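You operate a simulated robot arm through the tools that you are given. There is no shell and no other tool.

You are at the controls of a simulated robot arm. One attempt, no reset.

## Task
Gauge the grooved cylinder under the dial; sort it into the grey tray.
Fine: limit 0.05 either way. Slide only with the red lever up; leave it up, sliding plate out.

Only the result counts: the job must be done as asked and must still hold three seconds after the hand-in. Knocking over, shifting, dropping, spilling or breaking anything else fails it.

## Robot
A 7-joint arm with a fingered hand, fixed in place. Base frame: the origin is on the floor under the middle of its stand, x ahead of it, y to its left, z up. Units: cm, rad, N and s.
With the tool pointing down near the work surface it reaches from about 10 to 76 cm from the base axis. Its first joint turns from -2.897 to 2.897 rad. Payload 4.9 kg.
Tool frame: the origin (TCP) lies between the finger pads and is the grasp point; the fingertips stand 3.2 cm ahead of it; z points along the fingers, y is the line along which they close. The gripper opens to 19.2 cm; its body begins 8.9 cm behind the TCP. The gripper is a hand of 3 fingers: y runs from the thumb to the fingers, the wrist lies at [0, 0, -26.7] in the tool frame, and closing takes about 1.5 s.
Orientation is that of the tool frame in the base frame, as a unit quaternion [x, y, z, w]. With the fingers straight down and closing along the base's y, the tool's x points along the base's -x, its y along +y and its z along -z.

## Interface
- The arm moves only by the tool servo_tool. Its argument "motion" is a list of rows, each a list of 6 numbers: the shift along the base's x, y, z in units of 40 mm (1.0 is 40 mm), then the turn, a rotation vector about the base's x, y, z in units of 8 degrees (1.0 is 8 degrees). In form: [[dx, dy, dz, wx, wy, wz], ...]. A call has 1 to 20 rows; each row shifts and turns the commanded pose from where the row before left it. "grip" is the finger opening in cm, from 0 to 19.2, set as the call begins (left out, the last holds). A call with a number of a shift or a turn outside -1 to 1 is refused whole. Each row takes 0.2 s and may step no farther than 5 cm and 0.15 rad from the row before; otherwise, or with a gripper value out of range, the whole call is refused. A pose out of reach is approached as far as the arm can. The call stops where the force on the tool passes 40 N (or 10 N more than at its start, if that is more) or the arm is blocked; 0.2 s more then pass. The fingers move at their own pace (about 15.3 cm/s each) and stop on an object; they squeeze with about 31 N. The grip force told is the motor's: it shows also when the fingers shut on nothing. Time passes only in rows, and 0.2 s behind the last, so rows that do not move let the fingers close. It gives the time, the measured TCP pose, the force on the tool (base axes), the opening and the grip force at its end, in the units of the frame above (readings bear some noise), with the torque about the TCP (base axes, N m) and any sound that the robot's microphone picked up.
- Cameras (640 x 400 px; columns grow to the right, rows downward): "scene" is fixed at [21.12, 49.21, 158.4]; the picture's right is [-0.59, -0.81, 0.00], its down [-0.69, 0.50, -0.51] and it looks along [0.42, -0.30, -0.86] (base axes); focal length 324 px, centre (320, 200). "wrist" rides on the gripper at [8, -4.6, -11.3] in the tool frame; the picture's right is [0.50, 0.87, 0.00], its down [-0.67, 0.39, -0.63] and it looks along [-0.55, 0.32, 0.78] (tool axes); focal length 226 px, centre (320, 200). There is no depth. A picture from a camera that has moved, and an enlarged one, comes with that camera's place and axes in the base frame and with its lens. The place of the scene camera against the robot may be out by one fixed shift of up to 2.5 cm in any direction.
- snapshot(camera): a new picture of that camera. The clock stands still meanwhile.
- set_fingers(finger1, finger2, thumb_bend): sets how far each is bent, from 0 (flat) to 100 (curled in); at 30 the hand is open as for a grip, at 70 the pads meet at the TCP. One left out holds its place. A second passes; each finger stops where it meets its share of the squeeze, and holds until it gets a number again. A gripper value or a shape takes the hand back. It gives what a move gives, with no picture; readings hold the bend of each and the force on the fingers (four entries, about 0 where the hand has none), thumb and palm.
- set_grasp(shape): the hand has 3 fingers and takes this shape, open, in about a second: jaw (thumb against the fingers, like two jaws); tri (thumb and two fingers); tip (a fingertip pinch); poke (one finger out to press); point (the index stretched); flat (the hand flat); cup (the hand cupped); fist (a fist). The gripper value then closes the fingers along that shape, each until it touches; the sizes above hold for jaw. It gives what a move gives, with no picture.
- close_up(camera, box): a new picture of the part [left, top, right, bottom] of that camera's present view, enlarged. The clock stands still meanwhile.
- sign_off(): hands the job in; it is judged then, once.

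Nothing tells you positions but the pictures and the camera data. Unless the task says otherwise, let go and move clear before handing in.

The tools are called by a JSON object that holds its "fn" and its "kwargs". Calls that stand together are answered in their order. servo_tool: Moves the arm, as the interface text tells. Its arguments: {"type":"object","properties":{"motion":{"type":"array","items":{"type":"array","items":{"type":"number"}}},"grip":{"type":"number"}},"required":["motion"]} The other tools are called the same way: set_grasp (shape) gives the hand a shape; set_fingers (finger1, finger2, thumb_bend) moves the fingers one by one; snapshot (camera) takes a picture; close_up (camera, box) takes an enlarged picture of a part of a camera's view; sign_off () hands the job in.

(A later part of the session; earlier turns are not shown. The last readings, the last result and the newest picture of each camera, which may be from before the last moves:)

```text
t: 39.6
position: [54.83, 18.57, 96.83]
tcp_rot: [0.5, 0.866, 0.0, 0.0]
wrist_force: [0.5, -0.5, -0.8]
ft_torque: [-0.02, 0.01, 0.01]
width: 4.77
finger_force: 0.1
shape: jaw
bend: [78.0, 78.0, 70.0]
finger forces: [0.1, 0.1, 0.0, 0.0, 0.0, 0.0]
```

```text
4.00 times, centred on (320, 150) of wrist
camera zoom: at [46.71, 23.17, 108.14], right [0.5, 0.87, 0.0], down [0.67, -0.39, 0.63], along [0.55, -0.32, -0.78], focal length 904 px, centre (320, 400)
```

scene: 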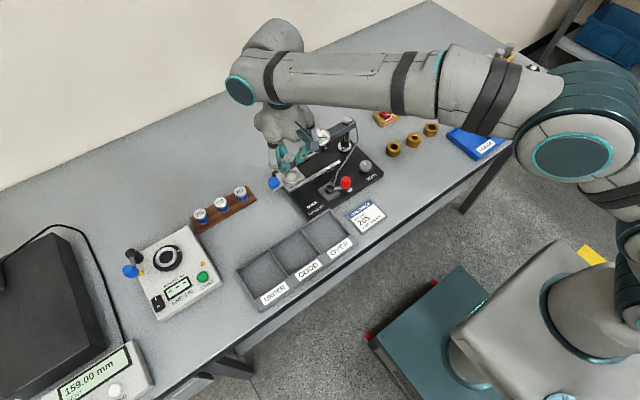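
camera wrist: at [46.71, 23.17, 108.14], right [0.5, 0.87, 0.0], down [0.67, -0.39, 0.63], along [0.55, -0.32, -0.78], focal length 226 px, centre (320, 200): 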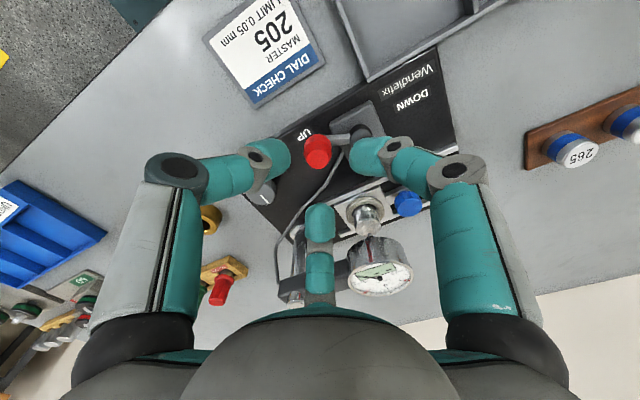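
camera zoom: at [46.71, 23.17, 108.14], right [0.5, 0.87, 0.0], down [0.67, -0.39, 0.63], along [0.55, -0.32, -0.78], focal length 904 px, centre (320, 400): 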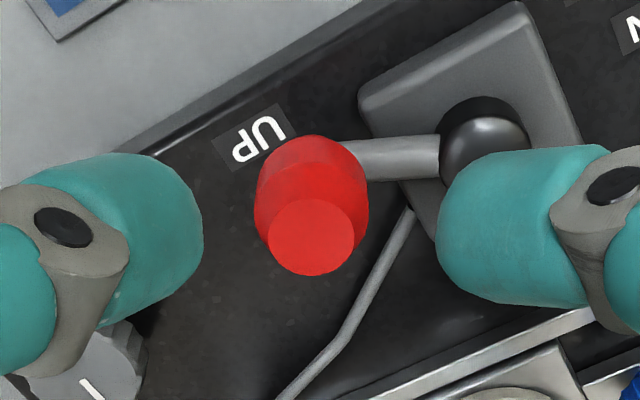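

Red knob axis is at (54.63, 18.41), Ø≈2.5. Centering and lowering so the fingertips surround the knob above the arm.

{"fn": "servo_tool", "kwargs": {"motion": [[-0.02, -0.035, -0.3, 0, 0, 0], [0, 0, -0.4, 0, 0, 0], [0, 0, -0.4, 0, 0, 0], [0, 0, 0, 0, 0, 0]]}}

{"fn": "close_up", "kwargs": {"camera": "wrist", "box": [240, 110, 400, 210]}}

{"fn": "servo_tool", "kwargs": {"motion": [[0, 0, 0, 0, 0, 0], [0, 0, 0, 0, 0, 0], [0, 0, 0, 0, 0, 0]], "grip": 2.3}}

{"fn": "close_up", "kwargs": {"camera": "wrist", "box": [240, 110, 400, 210]}}

{"fn": "close_up", "kwargs": {"camera": "scene", "box": [300, 120, 400, 210]}}

```text
t: 40.6
position: [54.7, 18.34, 92.35]
tcp_rot: [0.5, 0.866, 0.0, 0.0]
wrist_force: [-0.5, -0.2, -0.5]
ft_torque: [0.03, -0.01, 0.03]
width: 4.78
finger_force: 0.1
shape: jaw
bend: [78.0, 78.0, 70.0]
finger forces: [0.0, 0.0, 0.1, 0.0, 0.0, 0.1]
```

```text
4.00 times, centred on (320, 160) of wrist
camera zoom: at [46.68, 22.97, 103.7], right [0.5, 0.87, 0.0], down [0.67, -0.39, 0.63], along [0.55, -0.32, -0.78], focal length 904 px, centre (320, 360)
```

zoom: 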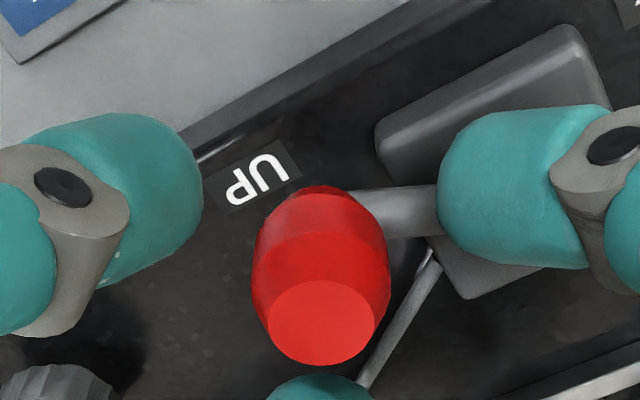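

```text
t: 41.4
position: [54.72, 18.38, 92.45]
tcp_rot: [0.5, 0.866, 0.0, 0.0]
wrist_force: [0.6, -0.1, 0.0]
ft_torque: [-0.04, 0.01, -0.03]
width: 2.36
finger_force: 0.0
shape: jaw
bend: [75.0, 75.0, 70.0]
finger forces: [0.0, 0.0, 0.0, 0.1, 0.0, 0.0]
```

```text
4.00 times, centred on (320, 160) of wrist
camera zoom: at [46.68, 22.96, 103.71], right [0.5, 0.87, 0.0], down [0.67, -0.39, 0.63], along [0.55, -0.32, -0.78], focal length 904 px, centre (320, 360)
```

zoom: 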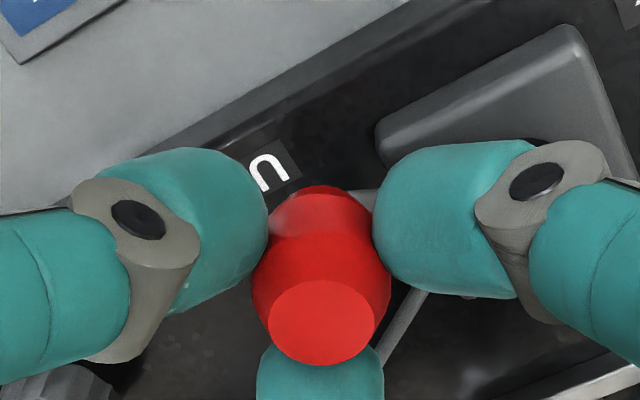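

```text
4.44 times, centred on (350, 165) of scene
camera zoom: at [21.12, 49.21, 158.4], right [-0.59, -0.81, 0.0], down [-0.69, 0.5, -0.51], along [0.42, -0.3, -0.86], focal length 1440 px, centre (187, 356)
```

zoom: 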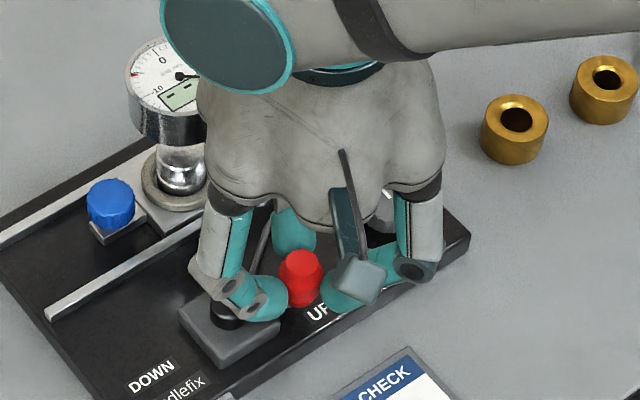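

The cage is around the knob. Testing a small swing toward −x/+y (about 10° around the hub) to confirm the direction.

{"fn": "servo_tool", "kwargs": {"motion": [[-0.08, 0.04, 0, 0, 0, 0], [-0.075, 0.045, 0, 0, 0, 0], [0, 0, 0, 0, 0, 0]]}}

{"fn": "close_up", "kwargs": {"camera": "wrist", "box": [240, 110, 400, 210]}}

```text
t: 42.2
position: [54.2, 18.7, 92.47]
tcp_rot: [0.5, 0.866, 0.0, 0.0]
wrist_force: [0.7, -1.0, 0.6]
ft_torque: [-0.02, -0.05, -0.02]
width: 2.34
finger_force: 0.0
shape: jaw
bend: [75.0, 75.0, 70.0]
finger forces: [0.1, 1.0, 0.0, 0.0, 0.0, 0.1]
```

```text
4.00 times, centred on (320, 160) of wrist
camera zoom: at [46.07, 23.28, 103.72], right [0.5, 0.87, 0.0], down [0.67, -0.39, 0.63], along [0.55, -0.32, -0.78], focal length 904 px, centre (320, 360)
```

zoom: 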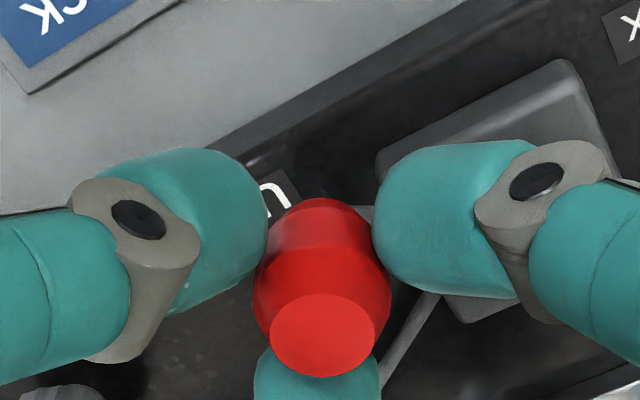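

The knob follows the hand with ~1 N — correct direction. Continuing around the arc.

{"fn": "servo_tool", "kwargs": {"motion": [[-0.149, 0.13, 0, 0, 0, 0], [-0.114, 0.131, 0, 0, 0, 0], [-0.089, 0.149, 0, 0, 0, 0], [0, 0, 0, 0, 0, 0]]}}

{"fn": "close_up", "kwargs": {"camera": "wrist", "box": [240, 90, 420, 210]}}

{"fn": "close_up", "kwargs": {"camera": "scene", "box": [280, 110, 380, 210]}}

```text
t: 43.2
position: [52.78, 20.32, 92.52]
tcp_rot: [0.501, 0.866, 0.0, -0.001]
wrist_force: [0.2, -0.6, 0.0]
ft_torque: [-0.01, -0.02, -0.03]
width: 2.32
finger_force: 0.1
shape: jaw
bend: [75.0, 75.0, 70.0]
finger forces: [0.0, 0.1, 0.0, 0.1, 0.1, 0.1]
```

```text
3.33 times, centred on (330, 150) of wrist
camera zoom: at [44.63, 24.89, 103.76], right [0.5, 0.87, 0.0], down [0.67, -0.39, 0.63], along [0.55, -0.32, -0.78], focal length 754 px, centre (287, 367)
```

zoom: 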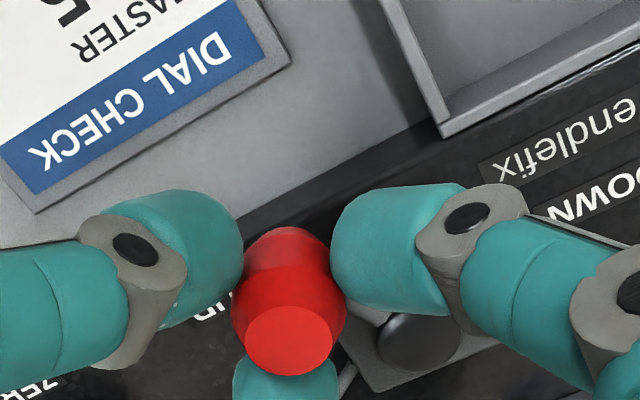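

```text
4.00 times, centred on (330, 160) of scene
camera zoom: at [21.12, 49.21, 158.4], right [-0.59, -0.81, 0.0], down [-0.69, 0.5, -0.51], along [0.42, -0.3, -0.86], focal length 1296 px, centre (280, 360)
```

zoom: 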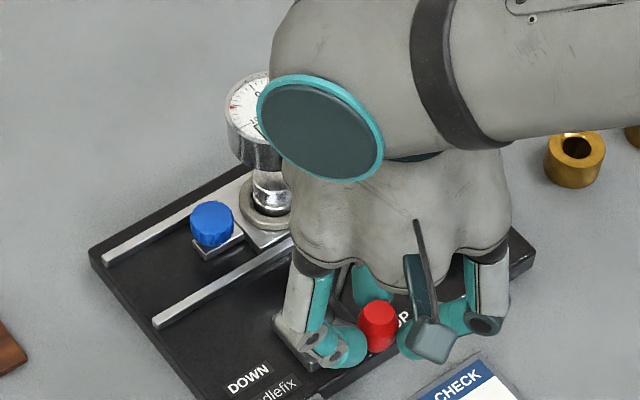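

Lever rotates freely. Continuing the arc to roughly 60° short of DOWN.

{"fn": "servo_tool", "kwargs": {"motion": [[-0.057, 0.166, 0, 0, 0, 0], [-0.033, 0.17, 0, 0, 0, 0], [-0.003, 0.1735, 0, 0, 0, 0], [0.027, 0.171, 0, 0, 0, 0], [0.0565, 0.164, 0, 0, 0, 0], [0.084, 0.152, 0, 0, 0, 0], [0, 0, 0, 0, 0, 0]]}}

{"fn": "close_up", "kwargs": {"camera": "wrist", "box": [240, 90, 420, 210]}}

{"fn": "close_up", "kwargs": {"camera": "scene", "box": [280, 110, 380, 210]}}

```text
t: 44.8
position: [52.95, 24.21, 92.51]
tcp_rot: [0.5, 0.866, 0.0, 0.0]
wrist_force: [-4.5, 1.0, 1.5]
ft_torque: [0.0, 0.08, -0.04]
width: 2.36
finger_force: 0.1
shape: jaw
bend: [75.0, 75.0, 70.0]
finger forces: [0.0, 0.0, 0.0, 0.0, 3.5, 0.0]
```

```text
3.33 times, centred on (330, 150) of wrist
camera zoom: at [44.95, 28.97, 103.78], right [0.5, 0.87, 0.0], down [0.67, -0.39, 0.63], along [0.55, -0.32, -0.78], focal length 754 px, centre (287, 367)
```

zoom: 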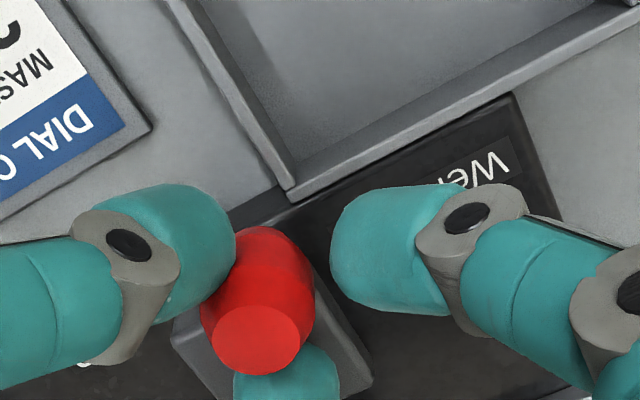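

```text
4.00 times, centred on (330, 160) of scene
camera zoom: at [21.12, 49.21, 158.4], right [-0.59, -0.81, 0.0], down [-0.69, 0.5, -0.51], along [0.42, -0.3, -0.86], focal length 1296 px, centre (280, 360)
```

zoom: 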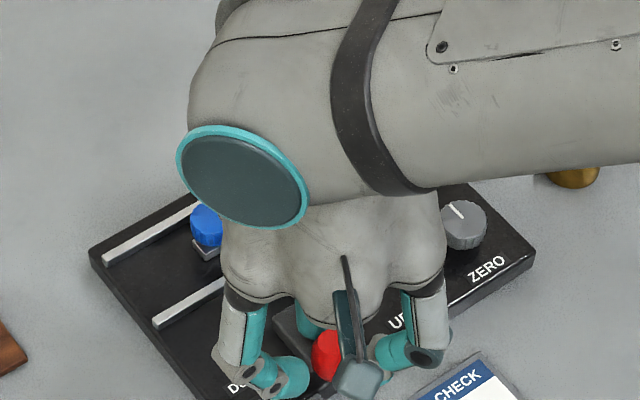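

The knob now lags behind the hand (≈4.5 N), at about 155° azimuth — either its stop or added resistance. I'll nudge slightly further and check whether it moves.

{"fn": "servo_tool", "kwargs": {"motion": [[0.04, 0.07, 0, 0, 0, 0], [0.05, 0.07, 0, 0, 0, 0], [0, 0, 0, 0, 0, 0]]}}

{"fn": "close_up", "kwargs": {"camera": "wrist", "box": [240, 90, 420, 210]}}

```text
t: 45.6
position: [53.42, 24.98, 92.48]
tcp_rot: [0.499, 0.867, 0.001, -0.001]
wrist_force: [-7.1, 2.1, 1.7]
ft_torque: [0.05, 0.2, -0.1]
width: 2.37
finger_force: 0.0
shape: jaw
bend: [75.0, 75.0, 70.0]
finger forces: [0.1, 0.0, 0.0, 0.0, 5.5, 0.0]
```

```text
3.33 times, centred on (330, 150) of wrist
camera zoom: at [45.28, 29.5, 103.79], right [0.5, 0.87, 0.0], down [0.67, -0.39, 0.63], along [0.55, -0.32, -0.78], focal length 754 px, centre (287, 367)
```

zoom: 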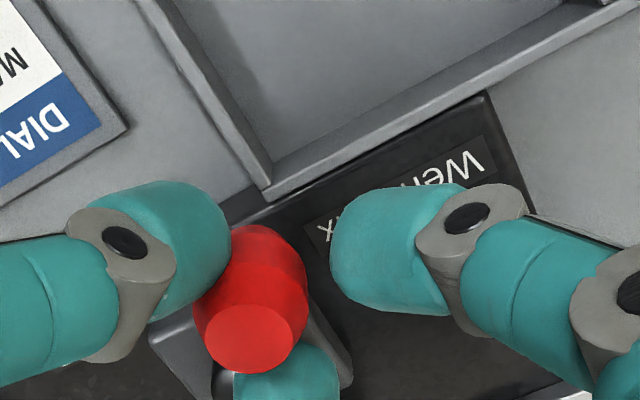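

It is still moving (now ≈147°), just with the cage pushing at an angle. I'll follow the circle with the hand leading along the tangent.

{"fn": "servo_tool", "kwargs": {"motion": [[0.07, 0.05, 0, 0, 0, 0], [0.072, 0.046, 0, 0, 0, 0], [0.075, 0.045, 0, 0, 0, 0], [0.075, 0.045, 0, 0, 0, 0], [0, 0, 0, 0, 0, 0]]}}

{"fn": "close_up", "kwargs": {"camera": "wrist", "box": [240, 90, 420, 210]}}

```text
t: 46.8
position: [54.42, 25.68, 92.48]
tcp_rot: [0.5, 0.866, 0.0, 0.0]
wrist_force: [0.6, -0.4, 0.0]
ft_torque: [-0.03, 0.0, 0.0]
width: 2.33
finger_force: 0.1
shape: jaw
bend: [75.0, 75.0, 70.0]
finger forces: [0.0, 0.5, 0.1, 0.0, 0.0, 0.0]
```

```text
3.33 times, centred on (330, 150) of wrist
camera zoom: at [46.47, 30.25, 103.78], right [0.5, 0.87, 0.0], down [0.67, -0.39, 0.63], along [0.55, -0.32, -0.78], focal length 754 px, centre (287, 367)
```

zoom: 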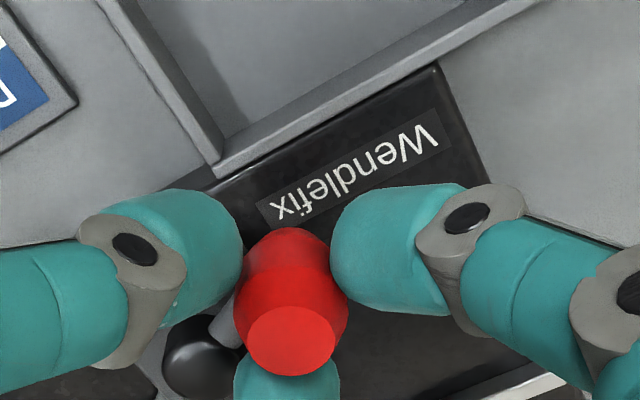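

The lever snapped over to the mirror position (≈114°, DOWN); forces are back to zero. Opening, lifting, and clearing the view to read the dial.

{"fn": "servo_tool", "kwargs": {"motion": [[0, 0, 0, 0, 0, 0], [0, 0, 0, 0, 0, 0], [0, 0, 0.3, 0, 0, 0], [0, 0, 0.6, 0, 0, 0], [0, 0, 0.7, 0, 0, 0], [-0.3, -0.5, 0.7, 0, 0, 0], [-0.4, -0.7, 0.5, 0, 0, 0], [-0.4, -0.7, 0.4, 0, 0, 0], [-0.4, -0.6, 0.4, 0, 0, 0], [0, 0, 0, 0, 0, 0]], "grip": 5}}

{"fn": "snapshot", "kwargs": {"camera": "scene"}}

{"fn": "close_up", "kwargs": {"camera": "scene", "box": [300, 120, 340, 145]}}

{"fn": "close_up", "kwargs": {"camera": "scene", "box": [270, 110, 390, 210]}}

```text
t: 49.0
position: [48.53, 15.64, 106.79]
tcp_rot: [0.5, 0.866, 0.0, 0.0]
wrist_force: [-0.6, -0.4, 0.2]
ft_torque: [-0.02, 0.01, 0.0]
width: 4.96
finger_force: 0.1
shape: jaw
bend: [78.0, 78.0, 70.0]
finger forces: [0.0, 0.1, 0.0, 0.0, 0.0, 0.1]
```

```text
taken
```

scene: 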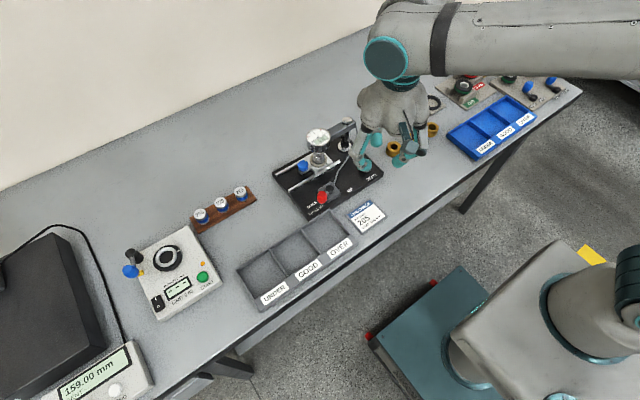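

```text
16.00 times, centred on (320, 132) of scene
camera zoom: at [21.12, 49.21, 158.4], right [-0.59, -0.81, 0.0], down [-0.69, 0.5, -0.51], along [0.42, -0.3, -0.86], focal length 5183 px, centre (320, 1280)
```

zoom: 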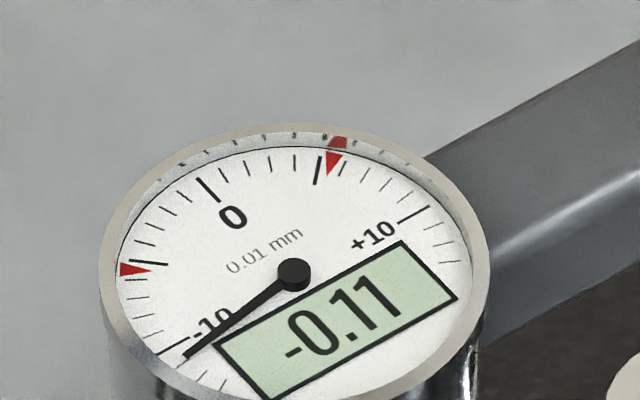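

```text
4.00 times, centred on (330, 160) of scene
camera zoom: at [21.12, 49.21, 158.4], right [-0.59, -0.81, 0.0], down [-0.69, 0.5, -0.51], along [0.42, -0.3, -0.86], focal length 1296 px, centre (280, 360)
```

zoom: 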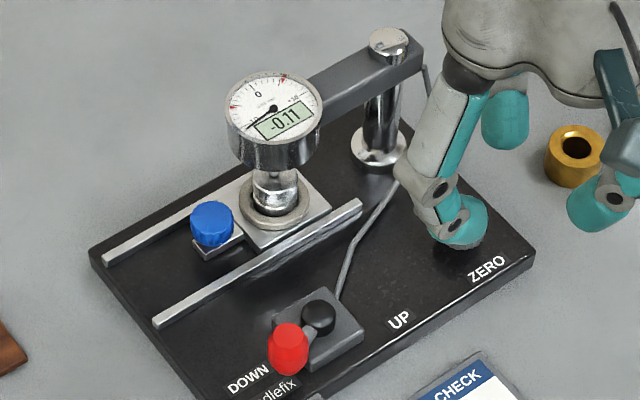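

The dial reads −0.11 mm for the part, with the zero unverified; the card says to check the dial with master 205, so I'll do that before deciding. First: lever back UP. Moving over the red knob at its DOWN position.

{"fn": "servo_tool", "kwargs": {"motion": [[0.306, 0.5, -0.2, 0, 0, 0], [0.306, 0.5, -0.2, 0, 0, 0], [0.306, 0.5, -0.2, 0, 0, 0], [0.306, 0.5, -0.2, 0, 0, 0], [0.31, 0.5, -0.2, 0, 0, 0], [0, 0, -0.5, 0, 0, 0], [0, 0, -0.5, 0, 0, 0], [0, 0, -0.4, 0, 0, 0], [0, 0, 0, 0, 0, 0]]}}

{"fn": "close_up", "kwargs": {"camera": "wrist", "box": [240, 100, 400, 200]}}

```text
t: 51.0
position: [54.67, 25.61, 97.3]
tcp_rot: [0.5, 0.866, 0.001, 0.0]
wrist_force: [-0.4, -0.5, 0.1]
ft_torque: [-0.01, 0.01, 0.01]
width: 4.94
finger_force: 0.1
shape: jaw
bend: [78.0, 78.0, 70.0]
finger forces: [0.0, 0.1, 0.1, 0.0, 0.1, 0.1]
```

```text
4.00 times, centred on (320, 150) of wrist
camera zoom: at [46.55, 30.22, 108.53], right [0.5, 0.87, 0.0], down [0.67, -0.39, 0.63], along [0.55, -0.32, -0.78], focal length 904 px, centre (320, 400)
```

zoom: 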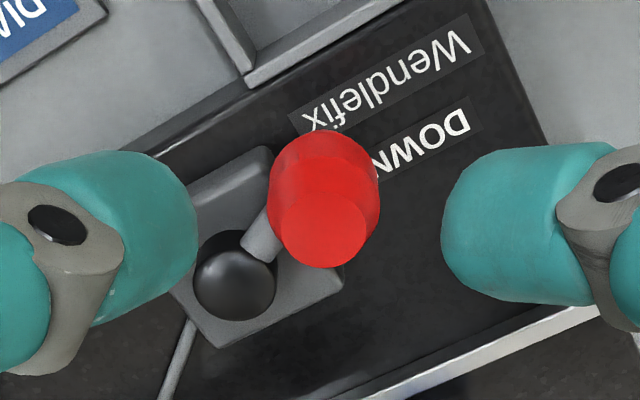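

Centred over the knob. Lowering, caging, and starting the reverse arc.

{"fn": "servo_tool", "kwargs": {"motion": [[0.02, 0.01, -0.4, 0, 0, 0], [0, 0, -0.4, 0, 0, 0], [0, 0, -0.4, 0, 0, 0], [0, 0, 0, 0, 0, 0]]}}

{"fn": "servo_tool", "kwargs": {"motion": [[0, 0, 0, 0, 0, 0], [0, 0, 0, 0, 0, 0], [0, 0, 0, 0, 0, 0]], "grip": 2.2}}

{"fn": "close_up", "kwargs": {"camera": "wrist", "box": [240, 90, 420, 210]}}

```text
t: 52.0
position: [54.62, 25.73, 92.44]
tcp_rot: [0.5, 0.866, -0.001, 0.0]
wrist_force: [0.4, 0.7, 0.0]
ft_torque: [0.0, 0.0, 0.01]
width: 4.98
finger_force: 0.0
shape: jaw
bend: [78.0, 78.0, 70.0]
finger forces: [0.0, 0.0, 0.1, 0.1, 0.0, 0.0]
```

```text
t: 52.8
position: [54.64, 25.72, 92.41]
tcp_rot: [0.501, 0.866, 0.0, -0.001]
wrist_force: [0.2, -0.5, -0.6]
ft_torque: [0.01, 0.0, -0.03]
width: 2.22
finger_force: 0.1
shape: jaw
bend: [75.0, 75.0, 70.0]
finger forces: [0.0, 0.0, 0.0, 0.1, 0.0, 0.0]
```

```text
3.33 times, centred on (330, 150) of wrist
camera zoom: at [46.66, 30.32, 103.71], right [0.5, 0.87, 0.0], down [0.67, -0.39, 0.63], along [0.55, -0.32, -0.78], focal length 754 px, centre (287, 367)
```

zoom: 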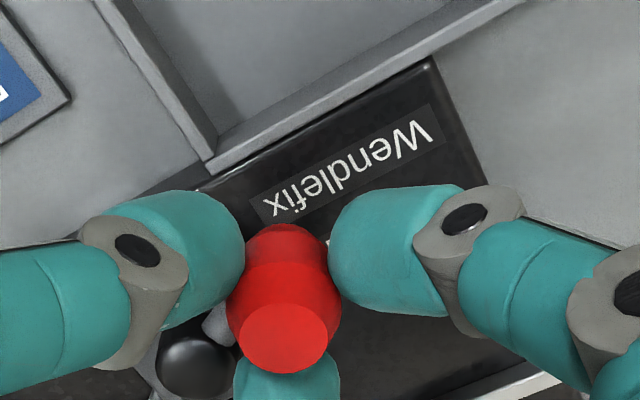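

Caged. Swinging back along the arc toward UP.

{"fn": "servo_tool", "kwargs": {"motion": [[-0.148, -0.09, 0, 0, 0, 0], [-0.148, -0.09, 0, 0, 0, 0], [-0.118, -0.133, 0, 0, 0, 0], [-0.09, -0.148, 0, 0, 0, 0], [-0.065, -0.163, 0, 0, 0, 0], [-0.035, -0.172, 0, 0, 0, 0], [0, 0, 0, 0, 0, 0]]}}

{"fn": "close_up", "kwargs": {"camera": "wrist", "box": [240, 90, 420, 210]}}

```text
t: 54.4
position: [52.3, 22.42, 92.42]
tcp_rot: [0.5, 0.866, 0.001, -0.001]
wrist_force: [-3.8, 2.0, 0.3]
ft_torque: [0.06, 0.1, 0.09]
width: 2.24
finger_force: 0.0
shape: jaw
bend: [59.0, 75.0, 70.0]
finger forces: [3.7, 0.0, 0.0, 0.1, 0.0, 0.0]
```

```text
3.33 times, centred on (330, 150) of wrist
camera zoom: at [44.25, 27.09, 103.75], right [0.5, 0.87, 0.0], down [0.67, -0.39, 0.63], along [0.55, -0.32, -0.78], focal length 754 px, centre (287, 367)
```

zoom: 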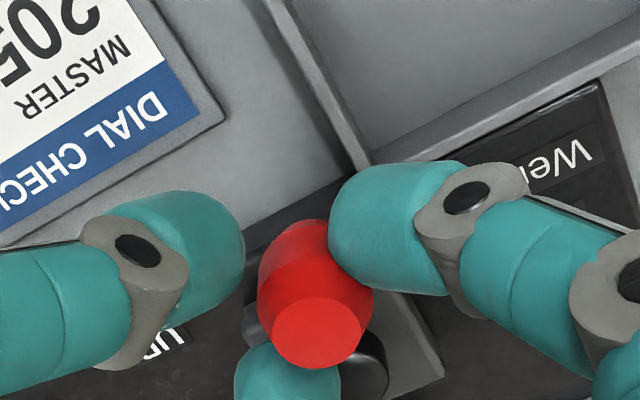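

Following fine (lever at ≈165°). Continuing past the snap point to UP.

{"fn": "servo_tool", "kwargs": {"motion": [[0.0, -0.175, 0, 0, 0, 0], [0.03, -0.172, 0, 0, 0, 0], [0.055, -0.167, 0, 0, 0, 0], [0.083, -0.155, 0, 0, 0, 0], [0.108, -0.138, 0, 0, 0, 0], [0, 0, 0, 0, 0, 0]]}}

{"fn": "close_up", "kwargs": {"camera": "wrist", "box": [240, 90, 420, 210]}}

```text
t: 55.8
position: [53.34, 19.31, 92.29]
tcp_rot: [0.499, 0.867, 0.001, 0.0]
wrist_force: [-0.3, 2.0, -0.8]
ft_torque: [0.0, 0.0, 0.03]
width: 2.24
finger_force: 0.1
shape: jaw
bend: [75.0, 75.0, 70.0]
finger forces: [0.1, 0.0, 0.0, 0.0, 0.0, 0.0]
```

```text
3.33 times, centred on (330, 150) of wrist
camera zoom: at [45.38, 23.84, 103.73], right [0.5, 0.87, 0.0], down [0.67, -0.39, 0.63], along [0.55, -0.32, -0.78], focal length 754 px, centre (287, 367)
```

zoom: 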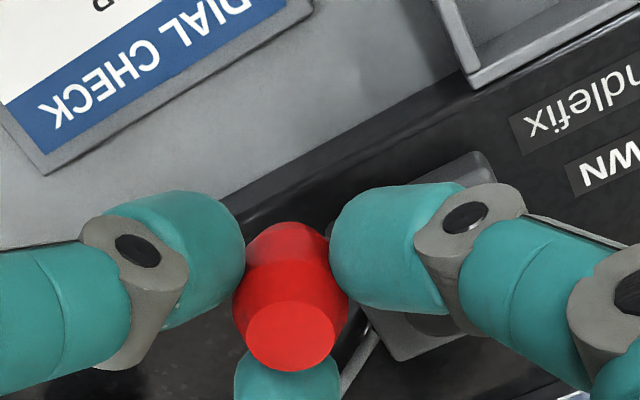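

At ≈225°. Finishing the swing to the UP position.

{"fn": "servo_tool", "kwargs": {"motion": [[0.13, -0.11, 0, 0, 0, 0], [0.16, -0.09, 0, 0, 0, 0], [0.1, -0.03, 0, 0, 0, 0], [0, 0, 0, 0, 0, 0]]}}

{"fn": "close_up", "kwargs": {"camera": "wrist", "box": [240, 90, 420, 210]}}

```text
t: 56.8
position: [54.96, 18.38, 92.48]
tcp_rot: [0.499, 0.866, 0.0, 0.0]
wrist_force: [-1.7, -0.1, 0.3]
ft_torque: [0.0, 0.05, 0.01]
width: 2.22
finger_force: 0.0
shape: jaw
bend: [75.0, 75.0, 70.0]
finger forces: [0.1, 0.0, 0.0, 0.0, 1.2, 0.0]
```

```text
3.33 times, centred on (330, 150) of wrist
camera zoom: at [46.93, 22.95, 103.76], right [0.5, 0.87, 0.0], down [0.67, -0.39, 0.63], along [0.55, -0.32, -0.78], focal length 754 px, centre (287, 367)
```

zoom: 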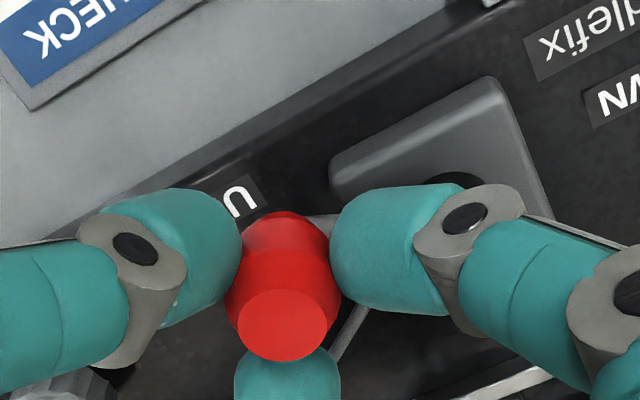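

Lever knob is back at its UP location (54.64, 18.38). Releasing, lifting and heading to the blue knob to pull the slide out.

{"fn": "servo_tool", "kwargs": {"motion": [[-0.06, 0.01, 0, 0, 0, 0], [0, 0, 0, 0, 0, 0], [0, 0, 0, 0, 0, 0], [0, 0, 0.4, 0, 0, 0], [0, 0, 0.6, 0, 0, 0], [0, 0, 0.7, 0, 0, 0], [0, 0, 0.7, 0, 0, 0], [0, 0, 0, 0, 0, 0]], "grip": 4.8}}

{"fn": "close_up", "kwargs": {"camera": "scene", "box": [270, 110, 390, 210]}}

{"fn": "servo_tool", "kwargs": {"motion": [[0.45, 0.21, 0, 0, 0, 0], [0.45, 0.21, 0, 0, 0, 0], [0.46, 0.21, 0, 0, 0, 0], [0.46, 0.21, 0, 0, 0, 0], [0.46, 0.21, 0, 0, 0, 0], [0.52, 0.21, 0, 0, 0, 0], [0, 0, 0, 0, 0, 0]]}}

{"fn": "snapshot", "kwargs": {"camera": "wrist"}}

{"fn": "close_up", "kwargs": {"camera": "wrist", "box": [240, 80, 400, 180]}}

```text
t: 58.6
position: [54.82, 18.37, 102.12]
tcp_rot: [0.5, 0.866, 0.0, 0.0]
wrist_force: [-0.9, -0.1, 0.4]
ft_torque: [-0.01, 0.01, -0.01]
width: 4.75
finger_force: 0.1
shape: jaw
bend: [78.0, 78.0, 70.0]
finger forces: [0.1, 0.1, 0.1, 0.0, 0.0, 0.0]
```

```text
4.00 times, centred on (330, 160) of scene
camera zoom: at [21.12, 49.21, 158.4], right [-0.59, -0.81, 0.0], down [-0.69, 0.5, -0.51], along [0.42, -0.3, -0.86], focal length 1296 px, centre (280, 360)
```

zoom: 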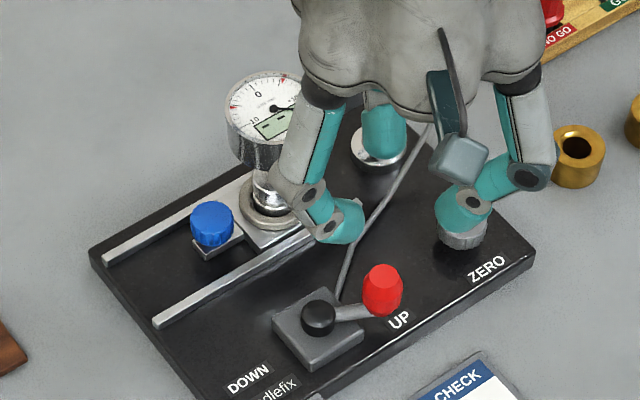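

```text
t: 60.2
position: [65.9, 23.43, 101.99]
tcp_rot: [0.5, 0.866, 0.0, 0.0]
wrist_force: [0.4, 0.0, -0.3]
ft_torque: [0.02, -0.04, 0.0]
width: 4.77
finger_force: 0.1
shape: jaw
bend: [78.0, 78.0, 70.0]
finger forces: [0.0, 0.0, 0.1, 0.0, 0.1, 0.1]
```

```text
taken
camera wrist: at [57.9, 28.0, 113.37], right [0.5, 0.87, 0.0], down [0.67, -0.39, 0.63], along [0.55, -0.32, -0.78], focal length 226 px, centre (320, 200)
```

wrist: 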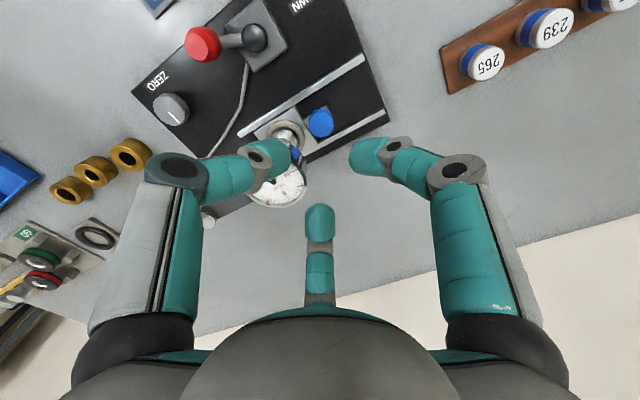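

```text
4.00 times, centred on (320, 130) of wrist
camera zoom: at [57.9, 28.0, 113.37], right [0.5, 0.87, 0.0], down [0.67, -0.39, 0.63], along [0.55, -0.32, -0.78], focal length 904 px, centre (320, 480)
```

zoom: 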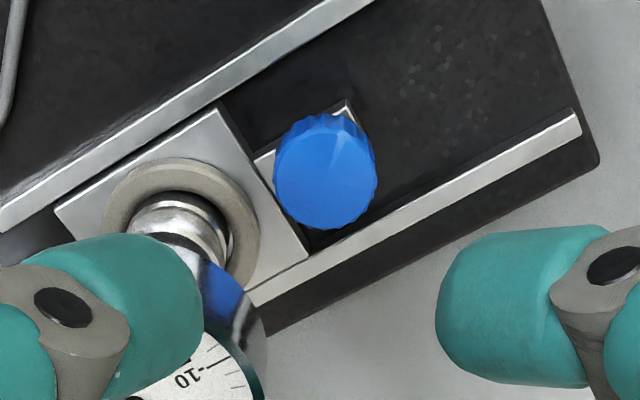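

Lever confirmed UP and the dial is blank again. Lowering on the blue knob and gripping it to pull the slide out.

{"fn": "servo_tool", "kwargs": {"motion": [[0.02, 0.02, -0.5, 0, 0, 0], [0, 0, -0.6, 0, 0, 0], [0, 0, -0.6, 0, 0, 0], [0, 0, -0.5, 0, 0, 0], [0, 0, -0.4, 0, 0, 0], [0, 0, -0.2, 0, 0, 0], [0, 0, 0, 0, 0, 0]]}}

{"fn": "servo_tool", "kwargs": {"motion": [[0, 0, 0, 0, 0, 0], [0, 0, 0, 0, 0, 0], [0, 0, 0, 0, 0, 0]], "grip": 2.2}}

{"fn": "close_up", "kwargs": {"camera": "wrist", "box": [240, 90, 400, 210]}}

```text
t: 61.8
position: [65.92, 23.45, 90.81]
tcp_rot: [0.5, 0.866, 0.0, 0.0]
wrist_force: [0.5, 0.2, 0.4]
ft_torque: [0.02, 0.01, 0.0]
width: 4.77
finger_force: 0.1
shape: jaw
bend: [78.0, 78.0, 70.0]
finger forces: [0.1, 0.0, 0.0, 0.0, 0.1, 0.0]
```

```text
t: 62.6
position: [66.08, 23.45, 90.96]
tcp_rot: [0.5, 0.866, 0.0, 0.0]
wrist_force: [-0.6, 0.8, 0.9]
ft_torque: [0.04, -0.02, 0.05]
width: 2.29
finger_force: 0.1
shape: jaw
bend: [59.0, 75.0, 70.0]
finger forces: [1.6, 0.9, 0.0, 0.1, 0.9, 0.1]
```

```text
3.33 times, centred on (320, 150) of wrist
camera zoom: at [57.92, 28.04, 102.14], right [0.5, 0.87, 0.0], down [0.67, -0.39, 0.63], along [0.55, -0.32, -0.78], focal length 754 px, centre (320, 367)
```

zoom: 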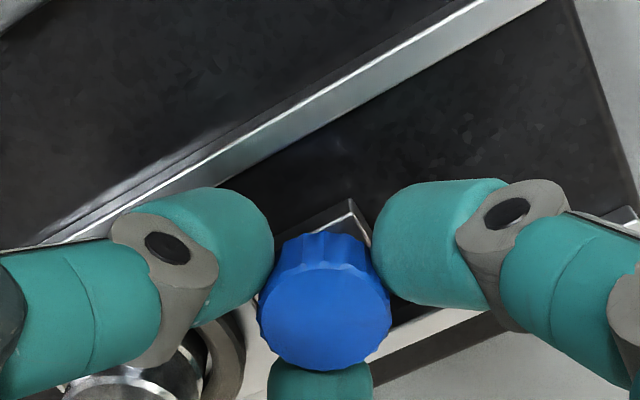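

Knob lightly caged. Pulling the slide out in +y by about 9 cm, slowly.

{"fn": "servo_tool", "kwargs": {"motion": [[0, 0.1, 0, 0, 0, 0], [0, 0.25, 0, 0, 0, 0], [0, 0.3, 0, 0, 0, 0], [0, 0.3, 0, 0, 0, 0], [0, 0.3, 0, 0, 0, 0], [0, 0.3, 0, 0, 0, 0], [0, 0.3, 0, 0, 0, 0], [0, 0.2, 0, 0, 0, 0], [0, 0.1, 0, 0, 0, 0], [0, 0.1, 0, 0, 0, 0], [0, 0, 0, 0, 0, 0]]}}

{"fn": "close_up", "kwargs": {"camera": "wrist", "box": [240, 90, 400, 210]}}

```text
t: 65.0
position: [65.99, 32.42, 90.92]
tcp_rot: [0.5, 0.866, 0.0, 0.0]
wrist_force: [0.2, -0.5, 1.0]
ft_torque: [0.01, 0.0, 0.01]
width: 2.25
finger_force: 0.2
shape: jaw
bend: [74.0, 75.0, 70.0]
finger forces: [1.3, 0.9, 0.0, 0.0, 1.3, 0.1]
```

```text
3.33 times, centred on (320, 150) of wrist
camera zoom: at [57.95, 37.08, 102.16], right [0.5, 0.87, 0.0], down [0.67, -0.39, 0.63], along [0.55, -0.32, -0.78], focal length 754 px, centre (320, 367)
```

zoom: 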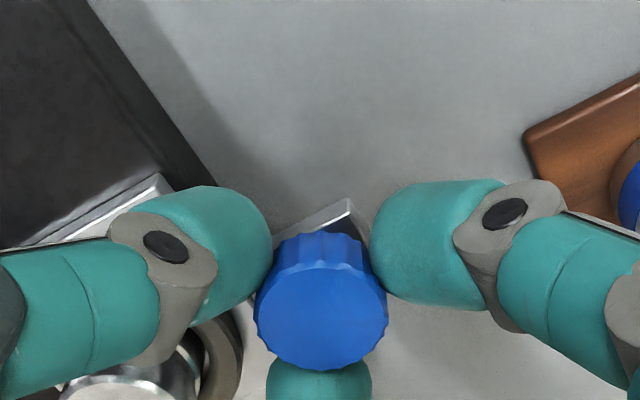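

Nearly at the original out position; checking for the outer stop.

{"fn": "servo_tool", "kwargs": {"motion": [[0, 0.03, 0, 0, 0, 0], [0, 0.03, 0, 0, 0, 0], [0, 0, 0, 0, 0, 0]]}}

{"fn": "close_up", "kwargs": {"camera": "wrist", "box": [240, 90, 400, 210]}}

```text
t: 65.8
position: [66.08, 32.61, 90.89]
tcp_rot: [0.501, 0.866, 0.0, -0.001]
wrist_force: [-0.7, -4.2, 1.2]
ft_torque: [-0.07, -0.02, 0.05]
width: 2.25
finger_force: 0.1
shape: jaw
bend: [74.0, 74.0, 70.0]
finger forces: [0.2, 1.6, 0.0, 0.1, 2.3, 0.1]
```

```text
3.33 times, centred on (320, 150) of wrist
camera zoom: at [57.97, 37.29, 102.16], right [0.5, 0.87, 0.0], down [0.67, -0.39, 0.63], along [0.55, -0.32, -0.78], focal length 754 px, centre (320, 367)
```

zoom: 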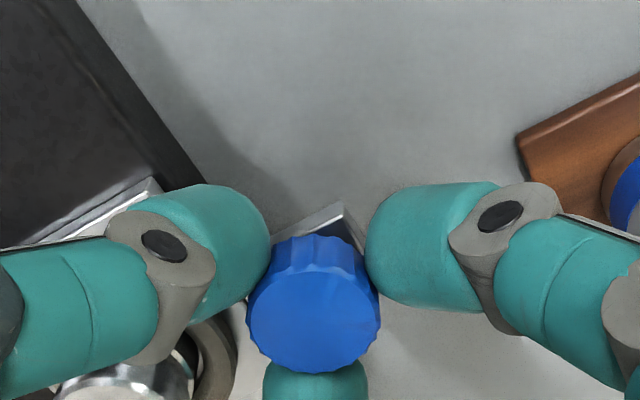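

Outer stop felt (−4 N): slide is out. Releasing, lifting, and moving back over the part in the ring with the earlier hand angle.

{"fn": "servo_tool", "kwargs": {"motion": [[0, -0.03, 0, 0, 0, 0], [0, 0, 0, 0, 0, 0], [0, 0, 0, 0, 0, 0], [0, 0, 0.4, 0, 0, 0], [0, 0, 0.6, 0, 0, 0], [0, 0, 0.8, 0, 0, 0], [0, 0, 0, 0, 0, 0]], "grip": 4.8}}

{"fn": "servo_tool", "kwargs": {"motion": [[-0.004, -0.25, 0, 0, 0, 0.7], [-0.004, -0.25, 0, 0, 0, 0.7], [-0.004, -0.25, 0, 0, 0, 0.7], [-0.004, -0.25, 0, 0, 0, 0.7], [-0.004, -0.26, 0, 0, 0, 0.7], [0, 0, 0, 0, 0, 0], [0, 0, 0, 0, 0, 0]]}}

{"fn": "close_up", "kwargs": {"camera": "wrist", "box": [240, 90, 400, 210]}}

{"fn": "close_up", "kwargs": {"camera": "scene", "box": [250, 120, 350, 200]}}

```text
t: 67.4
position: [65.96, 32.64, 98.09]
tcp_rot: [0.5, 0.866, 0.0, 0.0]
wrist_force: [-0.7, -0.1, 0.1]
ft_torque: [0.02, 0.03, 0.01]
width: 4.74
finger_force: 0.1
shape: jaw
bend: [78.0, 78.0, 70.0]
finger forces: [0.0, 0.0, 0.0, 0.0, 0.0, 0.0]
```

```text
t: 69.0
position: [65.95, 27.56, 98.06]
tcp_rot: [0.275, 0.962, 0.0, 0.0]
wrist_force: [-0.4, 0.4, 0.1]
ft_torque: [0.01, -0.03, 0.03]
width: 4.77
finger_force: 0.1
shape: jaw
bend: [78.0, 78.0, 70.0]
finger forces: [0.0, 0.1, 0.0, 0.0, 0.0, 0.1]
```

```text
3.33 times, centred on (320, 150) of wrist
camera zoom: at [56.64, 27.9, 109.36], right [0.03, 1.0, 0.0], down [0.77, -0.03, 0.63], along [0.63, -0.02, -0.78], focal length 754 px, centre (320, 367)
```

zoom: 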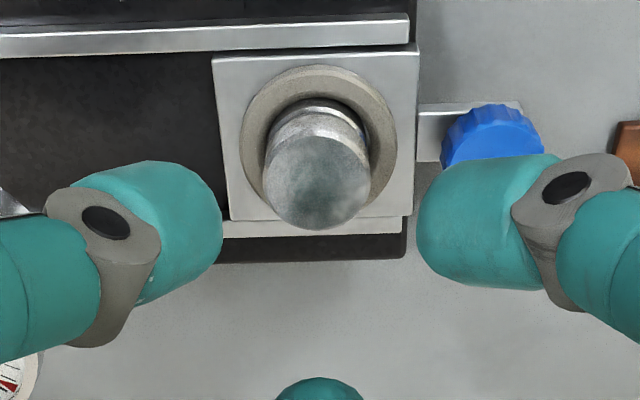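

```text
5.00 times, centred on (300, 160) of scene
camera zoom: at [21.12, 49.21, 158.4], right [-0.59, -0.81, 0.0], down [-0.69, 0.5, -0.51], along [0.42, -0.3, -0.86], focal length 1620 px, centre (420, 400)
```

zoom: 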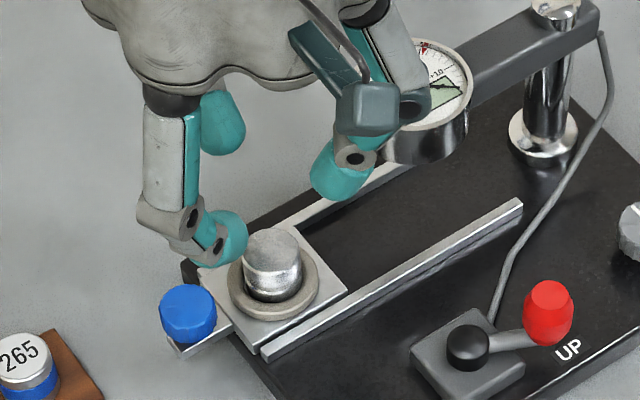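

Part is centred beneath the hand. Descending around it and gripping.

{"fn": "servo_tool", "kwargs": {"motion": [[0, -0.015, -0.4, 0, 0, 0], [0, 0, -0.5, 0, 0, 0], [0, 0, -0.4, 0, 0, 0], [0, 0, -0.25, 0, 0, 0], [0, 0, -0.115, 0, 0, 0], [0, 0, 0, 0, 0, 0]], "grip": 4.6}}

{"fn": "close_up", "kwargs": {"camera": "wrist", "box": [272, 100, 368, 220]}}

{"fn": "servo_tool", "kwargs": {"motion": [[0, 0, 0, 0, 0, 0], [0, 0, 0, 0, 0, 0], [0, 0, 0, 0, 0, 0], [0, 0, 0, 0, 0, 0]], "grip": 2.2}}

{"fn": "close_up", "kwargs": {"camera": "wrist", "box": [272, 100, 368, 220]}}

```text
t: 70.4
position: [65.95, 27.43, 91.44]
tcp_rot: [0.275, 0.961, 0.0, 0.001]
wrist_force: [-0.7, 0.8, -0.2]
ft_torque: [-0.02, 0.04, -0.05]
width: 4.63
finger_force: 0.1
shape: jaw
bend: [78.0, 78.0, 70.0]
finger forces: [0.1, 0.0, 0.1, 0.0, 0.1, 0.0]
```

```text
3.33 times, centred on (320, 160) of wrist
camera zoom: at [56.62, 27.84, 102.72], right [0.03, 1.0, 0.0], down [0.77, -0.03, 0.63], along [0.63, -0.02, -0.78], focal length 754 px, centre (320, 333)
```

zoom: 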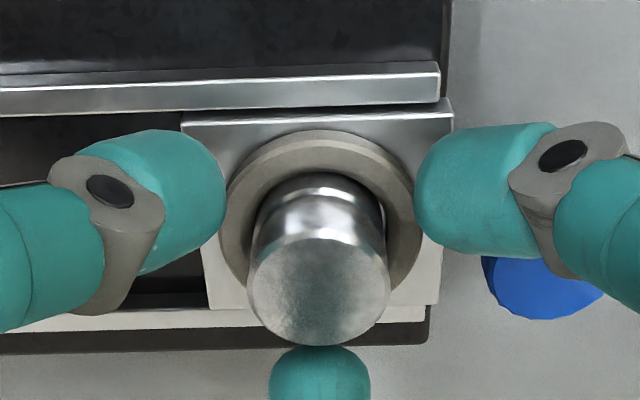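

```text
t: 71.4
position: [65.85, 27.44, 91.51]
tcp_rot: [0.276, 0.961, 0.0, 0.0]
wrist_force: [-0.7, -0.4, 2.6]
ft_torque: [0.0, 0.0, 0.02]
width: 2.32
finger_force: 0.1
shape: jaw
bend: [59.0, 59.0, 70.0]
finger forces: [1.5, 1.8, 0.0, 0.0, 1.9, 0.1]
```

```text
3.33 times, centred on (320, 160) of wrist
camera zoom: at [56.62, 27.85, 102.75], right [0.03, 1.0, 0.0], down [0.77, -0.03, 0.63], along [0.63, -0.02, -0.78], focal length 754 px, centre (320, 333)
```

zoom: 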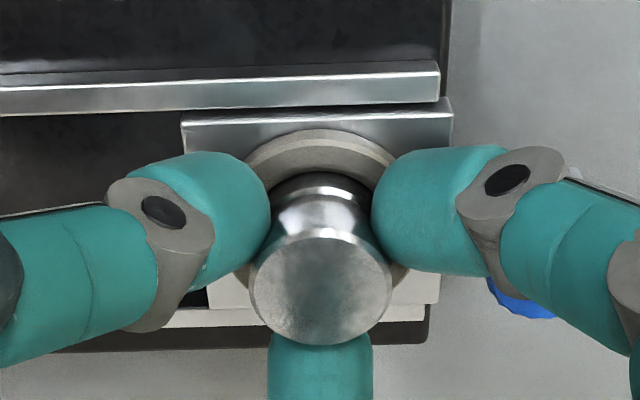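

Contact but light force; commanding a tighter closure.

{"fn": "servo_tool", "kwargs": {"motion": [[0, 0, 0, 0, 0, 0], [0, 0, 0, 0, 0, 0], [0, 0, 0, 0, 0, 0], [0, 0, 0, 0, 0, 0], [0, 0, 0, 0, 0, 0]], "grip": 1.6}}

{"fn": "close_up", "kwargs": {"camera": "wrist", "box": [272, 100, 368, 220]}}

```text
t: 72.6
position: [65.81, 27.52, 91.36]
tcp_rot: [0.275, 0.961, 0.0, 0.0]
wrist_force: [-0.5, -0.1, -0.1]
ft_torque: [0.0, -0.01, 0.0]
width: 2.27
finger_force: 31.4
shape: jaw
bend: [75.0, 75.0, 70.0]
finger forces: [27.7, 28.2, 0.0, 0.0, 28.0, 0.0]
```

```text
3.33 times, centred on (320, 160) of wrist
camera zoom: at [56.62, 27.85, 102.73], right [0.03, 1.0, 0.0], down [0.77, -0.03, 0.63], along [0.63, -0.02, -0.78], focal length 754 px, centre (320, 333)
```

zoom: 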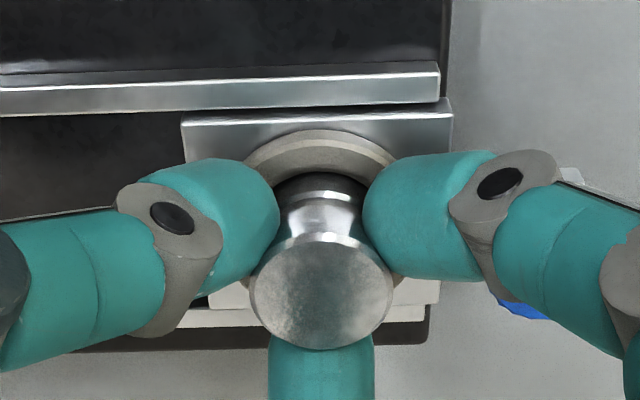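

Firm grip (28 N each). Lifting out of the ring and carrying the part back to its original bench spot temporarily.

{"fn": "servo_tool", "kwargs": {"motion": [[0, 0, 0.15, 0, 0, 0], [0, 0, 0.3, 0, 0, 0], [0, 0, 0.5, 0, 0, 0], [0, 0, 0.6, 0, 0, 0], [0, 0, 0, 0, 0, 0]]}}

{"fn": "close_up", "kwargs": {"camera": "wrist", "box": [272, 100, 368, 220]}}

{"fn": "servo_tool", "kwargs": {"motion": [[-0.2184, 0.515, 0, 0, 0, 0.5], [-0.2184, 0.515, 0, 0, 0, 0.5], [-0.2184, 0.515, 0, 0, 0, 0.5], [-0.2184, 0.515, 0, 0, 0, 0.5], [-0.2184, 0.515, 0, 0, 0, 0.5], [-0.2184, 0.515, 0, 0, 0, 0.5], [-0.2184, 0.515, 0, 0, 0, 0.5], [-0.2184, 0.515, 0, 0, 0, 0.5], [0, 0, 0, 0, 0, 0], [0, 0, 0, 0, 0, 0]]}}

{"fn": "snapshot", "kwargs": {"camera": "wrist"}}

```text
t: 73.8
position: [65.89, 27.4, 97.75]
tcp_rot: [0.276, 0.961, 0.0, -0.001]
wrist_force: [-0.4, 0.0, -1.3]
ft_torque: [0.02, 0.02, 0.02]
width: 2.26
finger_force: 30.7
shape: jaw
bend: [75.0, 75.0, 70.0]
finger forces: [27.7, 28.2, 0.1, 0.1, 28.0, 0.0]
```

```text
3.33 times, centred on (320, 160) of wrist
camera zoom: at [56.61, 27.81, 108.93], right [0.03, 1.0, 0.0], down [0.77, -0.03, 0.63], along [0.63, -0.02, -0.78], focal length 754 px, centre (320, 333)
```

zoom: 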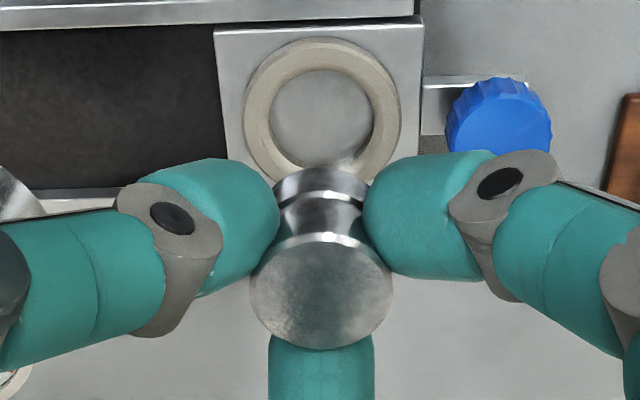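

```text
t: 76.0
position: [58.79, 44.0, 97.67]
tcp_rot: [-0.001, 1.0, 0.0, -0.001]
wrist_force: [-0.5, -0.3, -0.8]
ft_torque: [0.04, -0.02, 0.02]
width: 2.25
finger_force: 31.2
shape: jaw
bend: [75.0, 75.0, 70.0]
finger forces: [27.7, 28.3, 0.0, 0.0, 27.9, 0.0]
```

```text
taken
camera wrist: at [50.85, 39.37, 108.85], right [-0.5, 0.87, 0.0], down [0.67, 0.39, 0.63], along [0.55, 0.32, -0.78], focal length 226 px, centre (320, 200)
```

wrist: 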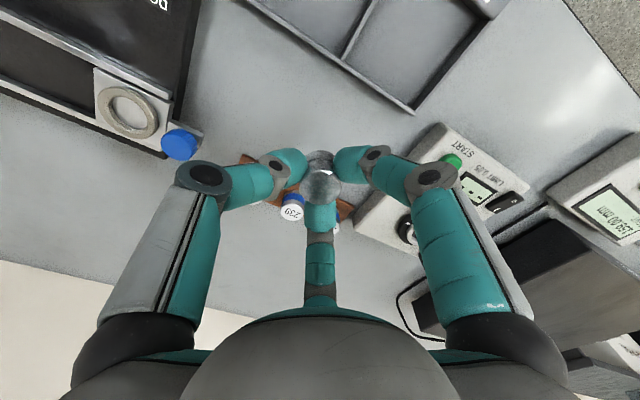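

Above the original spot. Lowering and feeling for the bench.

{"fn": "servo_tool", "kwargs": {"motion": [[0, 0, -0.6, 0, 0, 0], [0, 0, -0.7, 0, 0, 0], [0, 0, -0.5, 0, 0, 0], [0, 0, -0.3, 0, 0, 0], [0, 0, -0.06, 0, 0, 0], [0, 0, 0, 0, 0, 0]]}}

{"fn": "servo_tool", "kwargs": {"motion": [[0, 0, -0.05, 0, 0, 0], [0, 0, -0.03, 0, 0, 0], [0, 0, 0, 0, 0, 0]]}}

```text
t: 77.4
position: [58.91, 43.95, 88.93]
tcp_rot: [-0.001, 1.0, 0.0, 0.0]
wrist_force: [-0.1, -0.2, -1.3]
ft_torque: [0.01, 0.0, 0.01]
width: 2.25
finger_force: 31.3
shape: jaw
bend: [75.0, 75.0, 70.0]
finger forces: [27.8, 28.3, 0.0, 0.0, 28.0, 0.1]
```

```text
t: 78.2
position: [58.93, 43.97, 88.57]
tcp_rot: [-0.001, 1.0, 0.0, 0.0]
wrist_force: [-0.2, 0.5, -0.6]
ft_torque: [0.01, -0.02, 0.03]
width: 2.26
finger_force: 30.9
shape: jaw
bend: [75.0, 75.0, 70.0]
finger forces: [27.7, 28.3, 0.0, 0.0, 27.8, 0.0]
```

{"fn": "servo_tool", "kwargs": {"motion": [[0, 0, -0.02, 0, 0, 0], [0, 0, -0.02, 0, 0, 0], [0, 0, 0, 0, 0, 0]]}}

{"fn": "close_up", "kwargs": {"camera": "wrist", "box": [272, 100, 368, 220]}}

```text
t: 79.0
position: [58.98, 44.05, 88.51]
tcp_rot: [0.0, 1.0, 0.0, 0.0]
wrist_force: [1.1, 0.5, -1.1]
ft_torque: [-0.02, 0.02, 0.01]
width: 2.26
finger_force: 31.0
shape: jaw
bend: [75.0, 75.0, 70.0]
finger forces: [27.7, 28.3, 0.0, 0.0, 27.8, 0.0]
```

```text
3.33 times, centred on (320, 160) of wrist
camera zoom: at [50.91, 39.4, 99.75], right [-0.5, 0.87, 0.0], down [0.67, 0.39, 0.63], along [0.55, 0.32, -0.78], focal length 754 px, centre (320, 333)
```

zoom: 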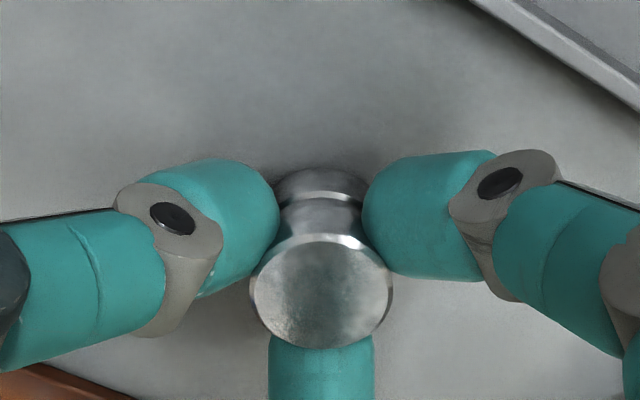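

No contact yet; continuing down in sub-millimetre steps.

{"fn": "servo_tool", "kwargs": {"motion": [[0, 0, -0.02, 0, 0, 0], [0, 0, -0.02, 0, 0, 0], [0, 0, 0, 0, 0, 0]]}}

{"fn": "servo_tool", "kwargs": {"motion": [[0, 0, -0.02, 0, 0, 0], [0, 0, 0, 0, 0, 0]]}}

```text
t: 79.8
position: [58.91, 44.0, 88.28]
tcp_rot: [0.001, 1.0, 0.0, 0.0]
wrist_force: [-0.9, 0.3, -0.8]
ft_torque: [0.02, -0.02, 0.01]
width: 2.26
finger_force: 31.3
shape: jaw
bend: [75.0, 75.0, 70.0]
finger forces: [27.7, 28.3, 0.1, 0.0, 27.8, 0.0]
```

```text
t: 80.4
position: [58.89, 43.98, 88.25]
tcp_rot: [0.001, 1.0, 0.0, 0.0]
wrist_force: [0.3, 0.6, 0.8]
ft_torque: [-0.01, -0.03, -0.02]
width: 2.28
finger_force: 31.4
shape: jaw
bend: [75.0, 75.0, 70.0]
finger forces: [27.9, 28.5, 0.1, 0.0, 28.2, 0.0]
```

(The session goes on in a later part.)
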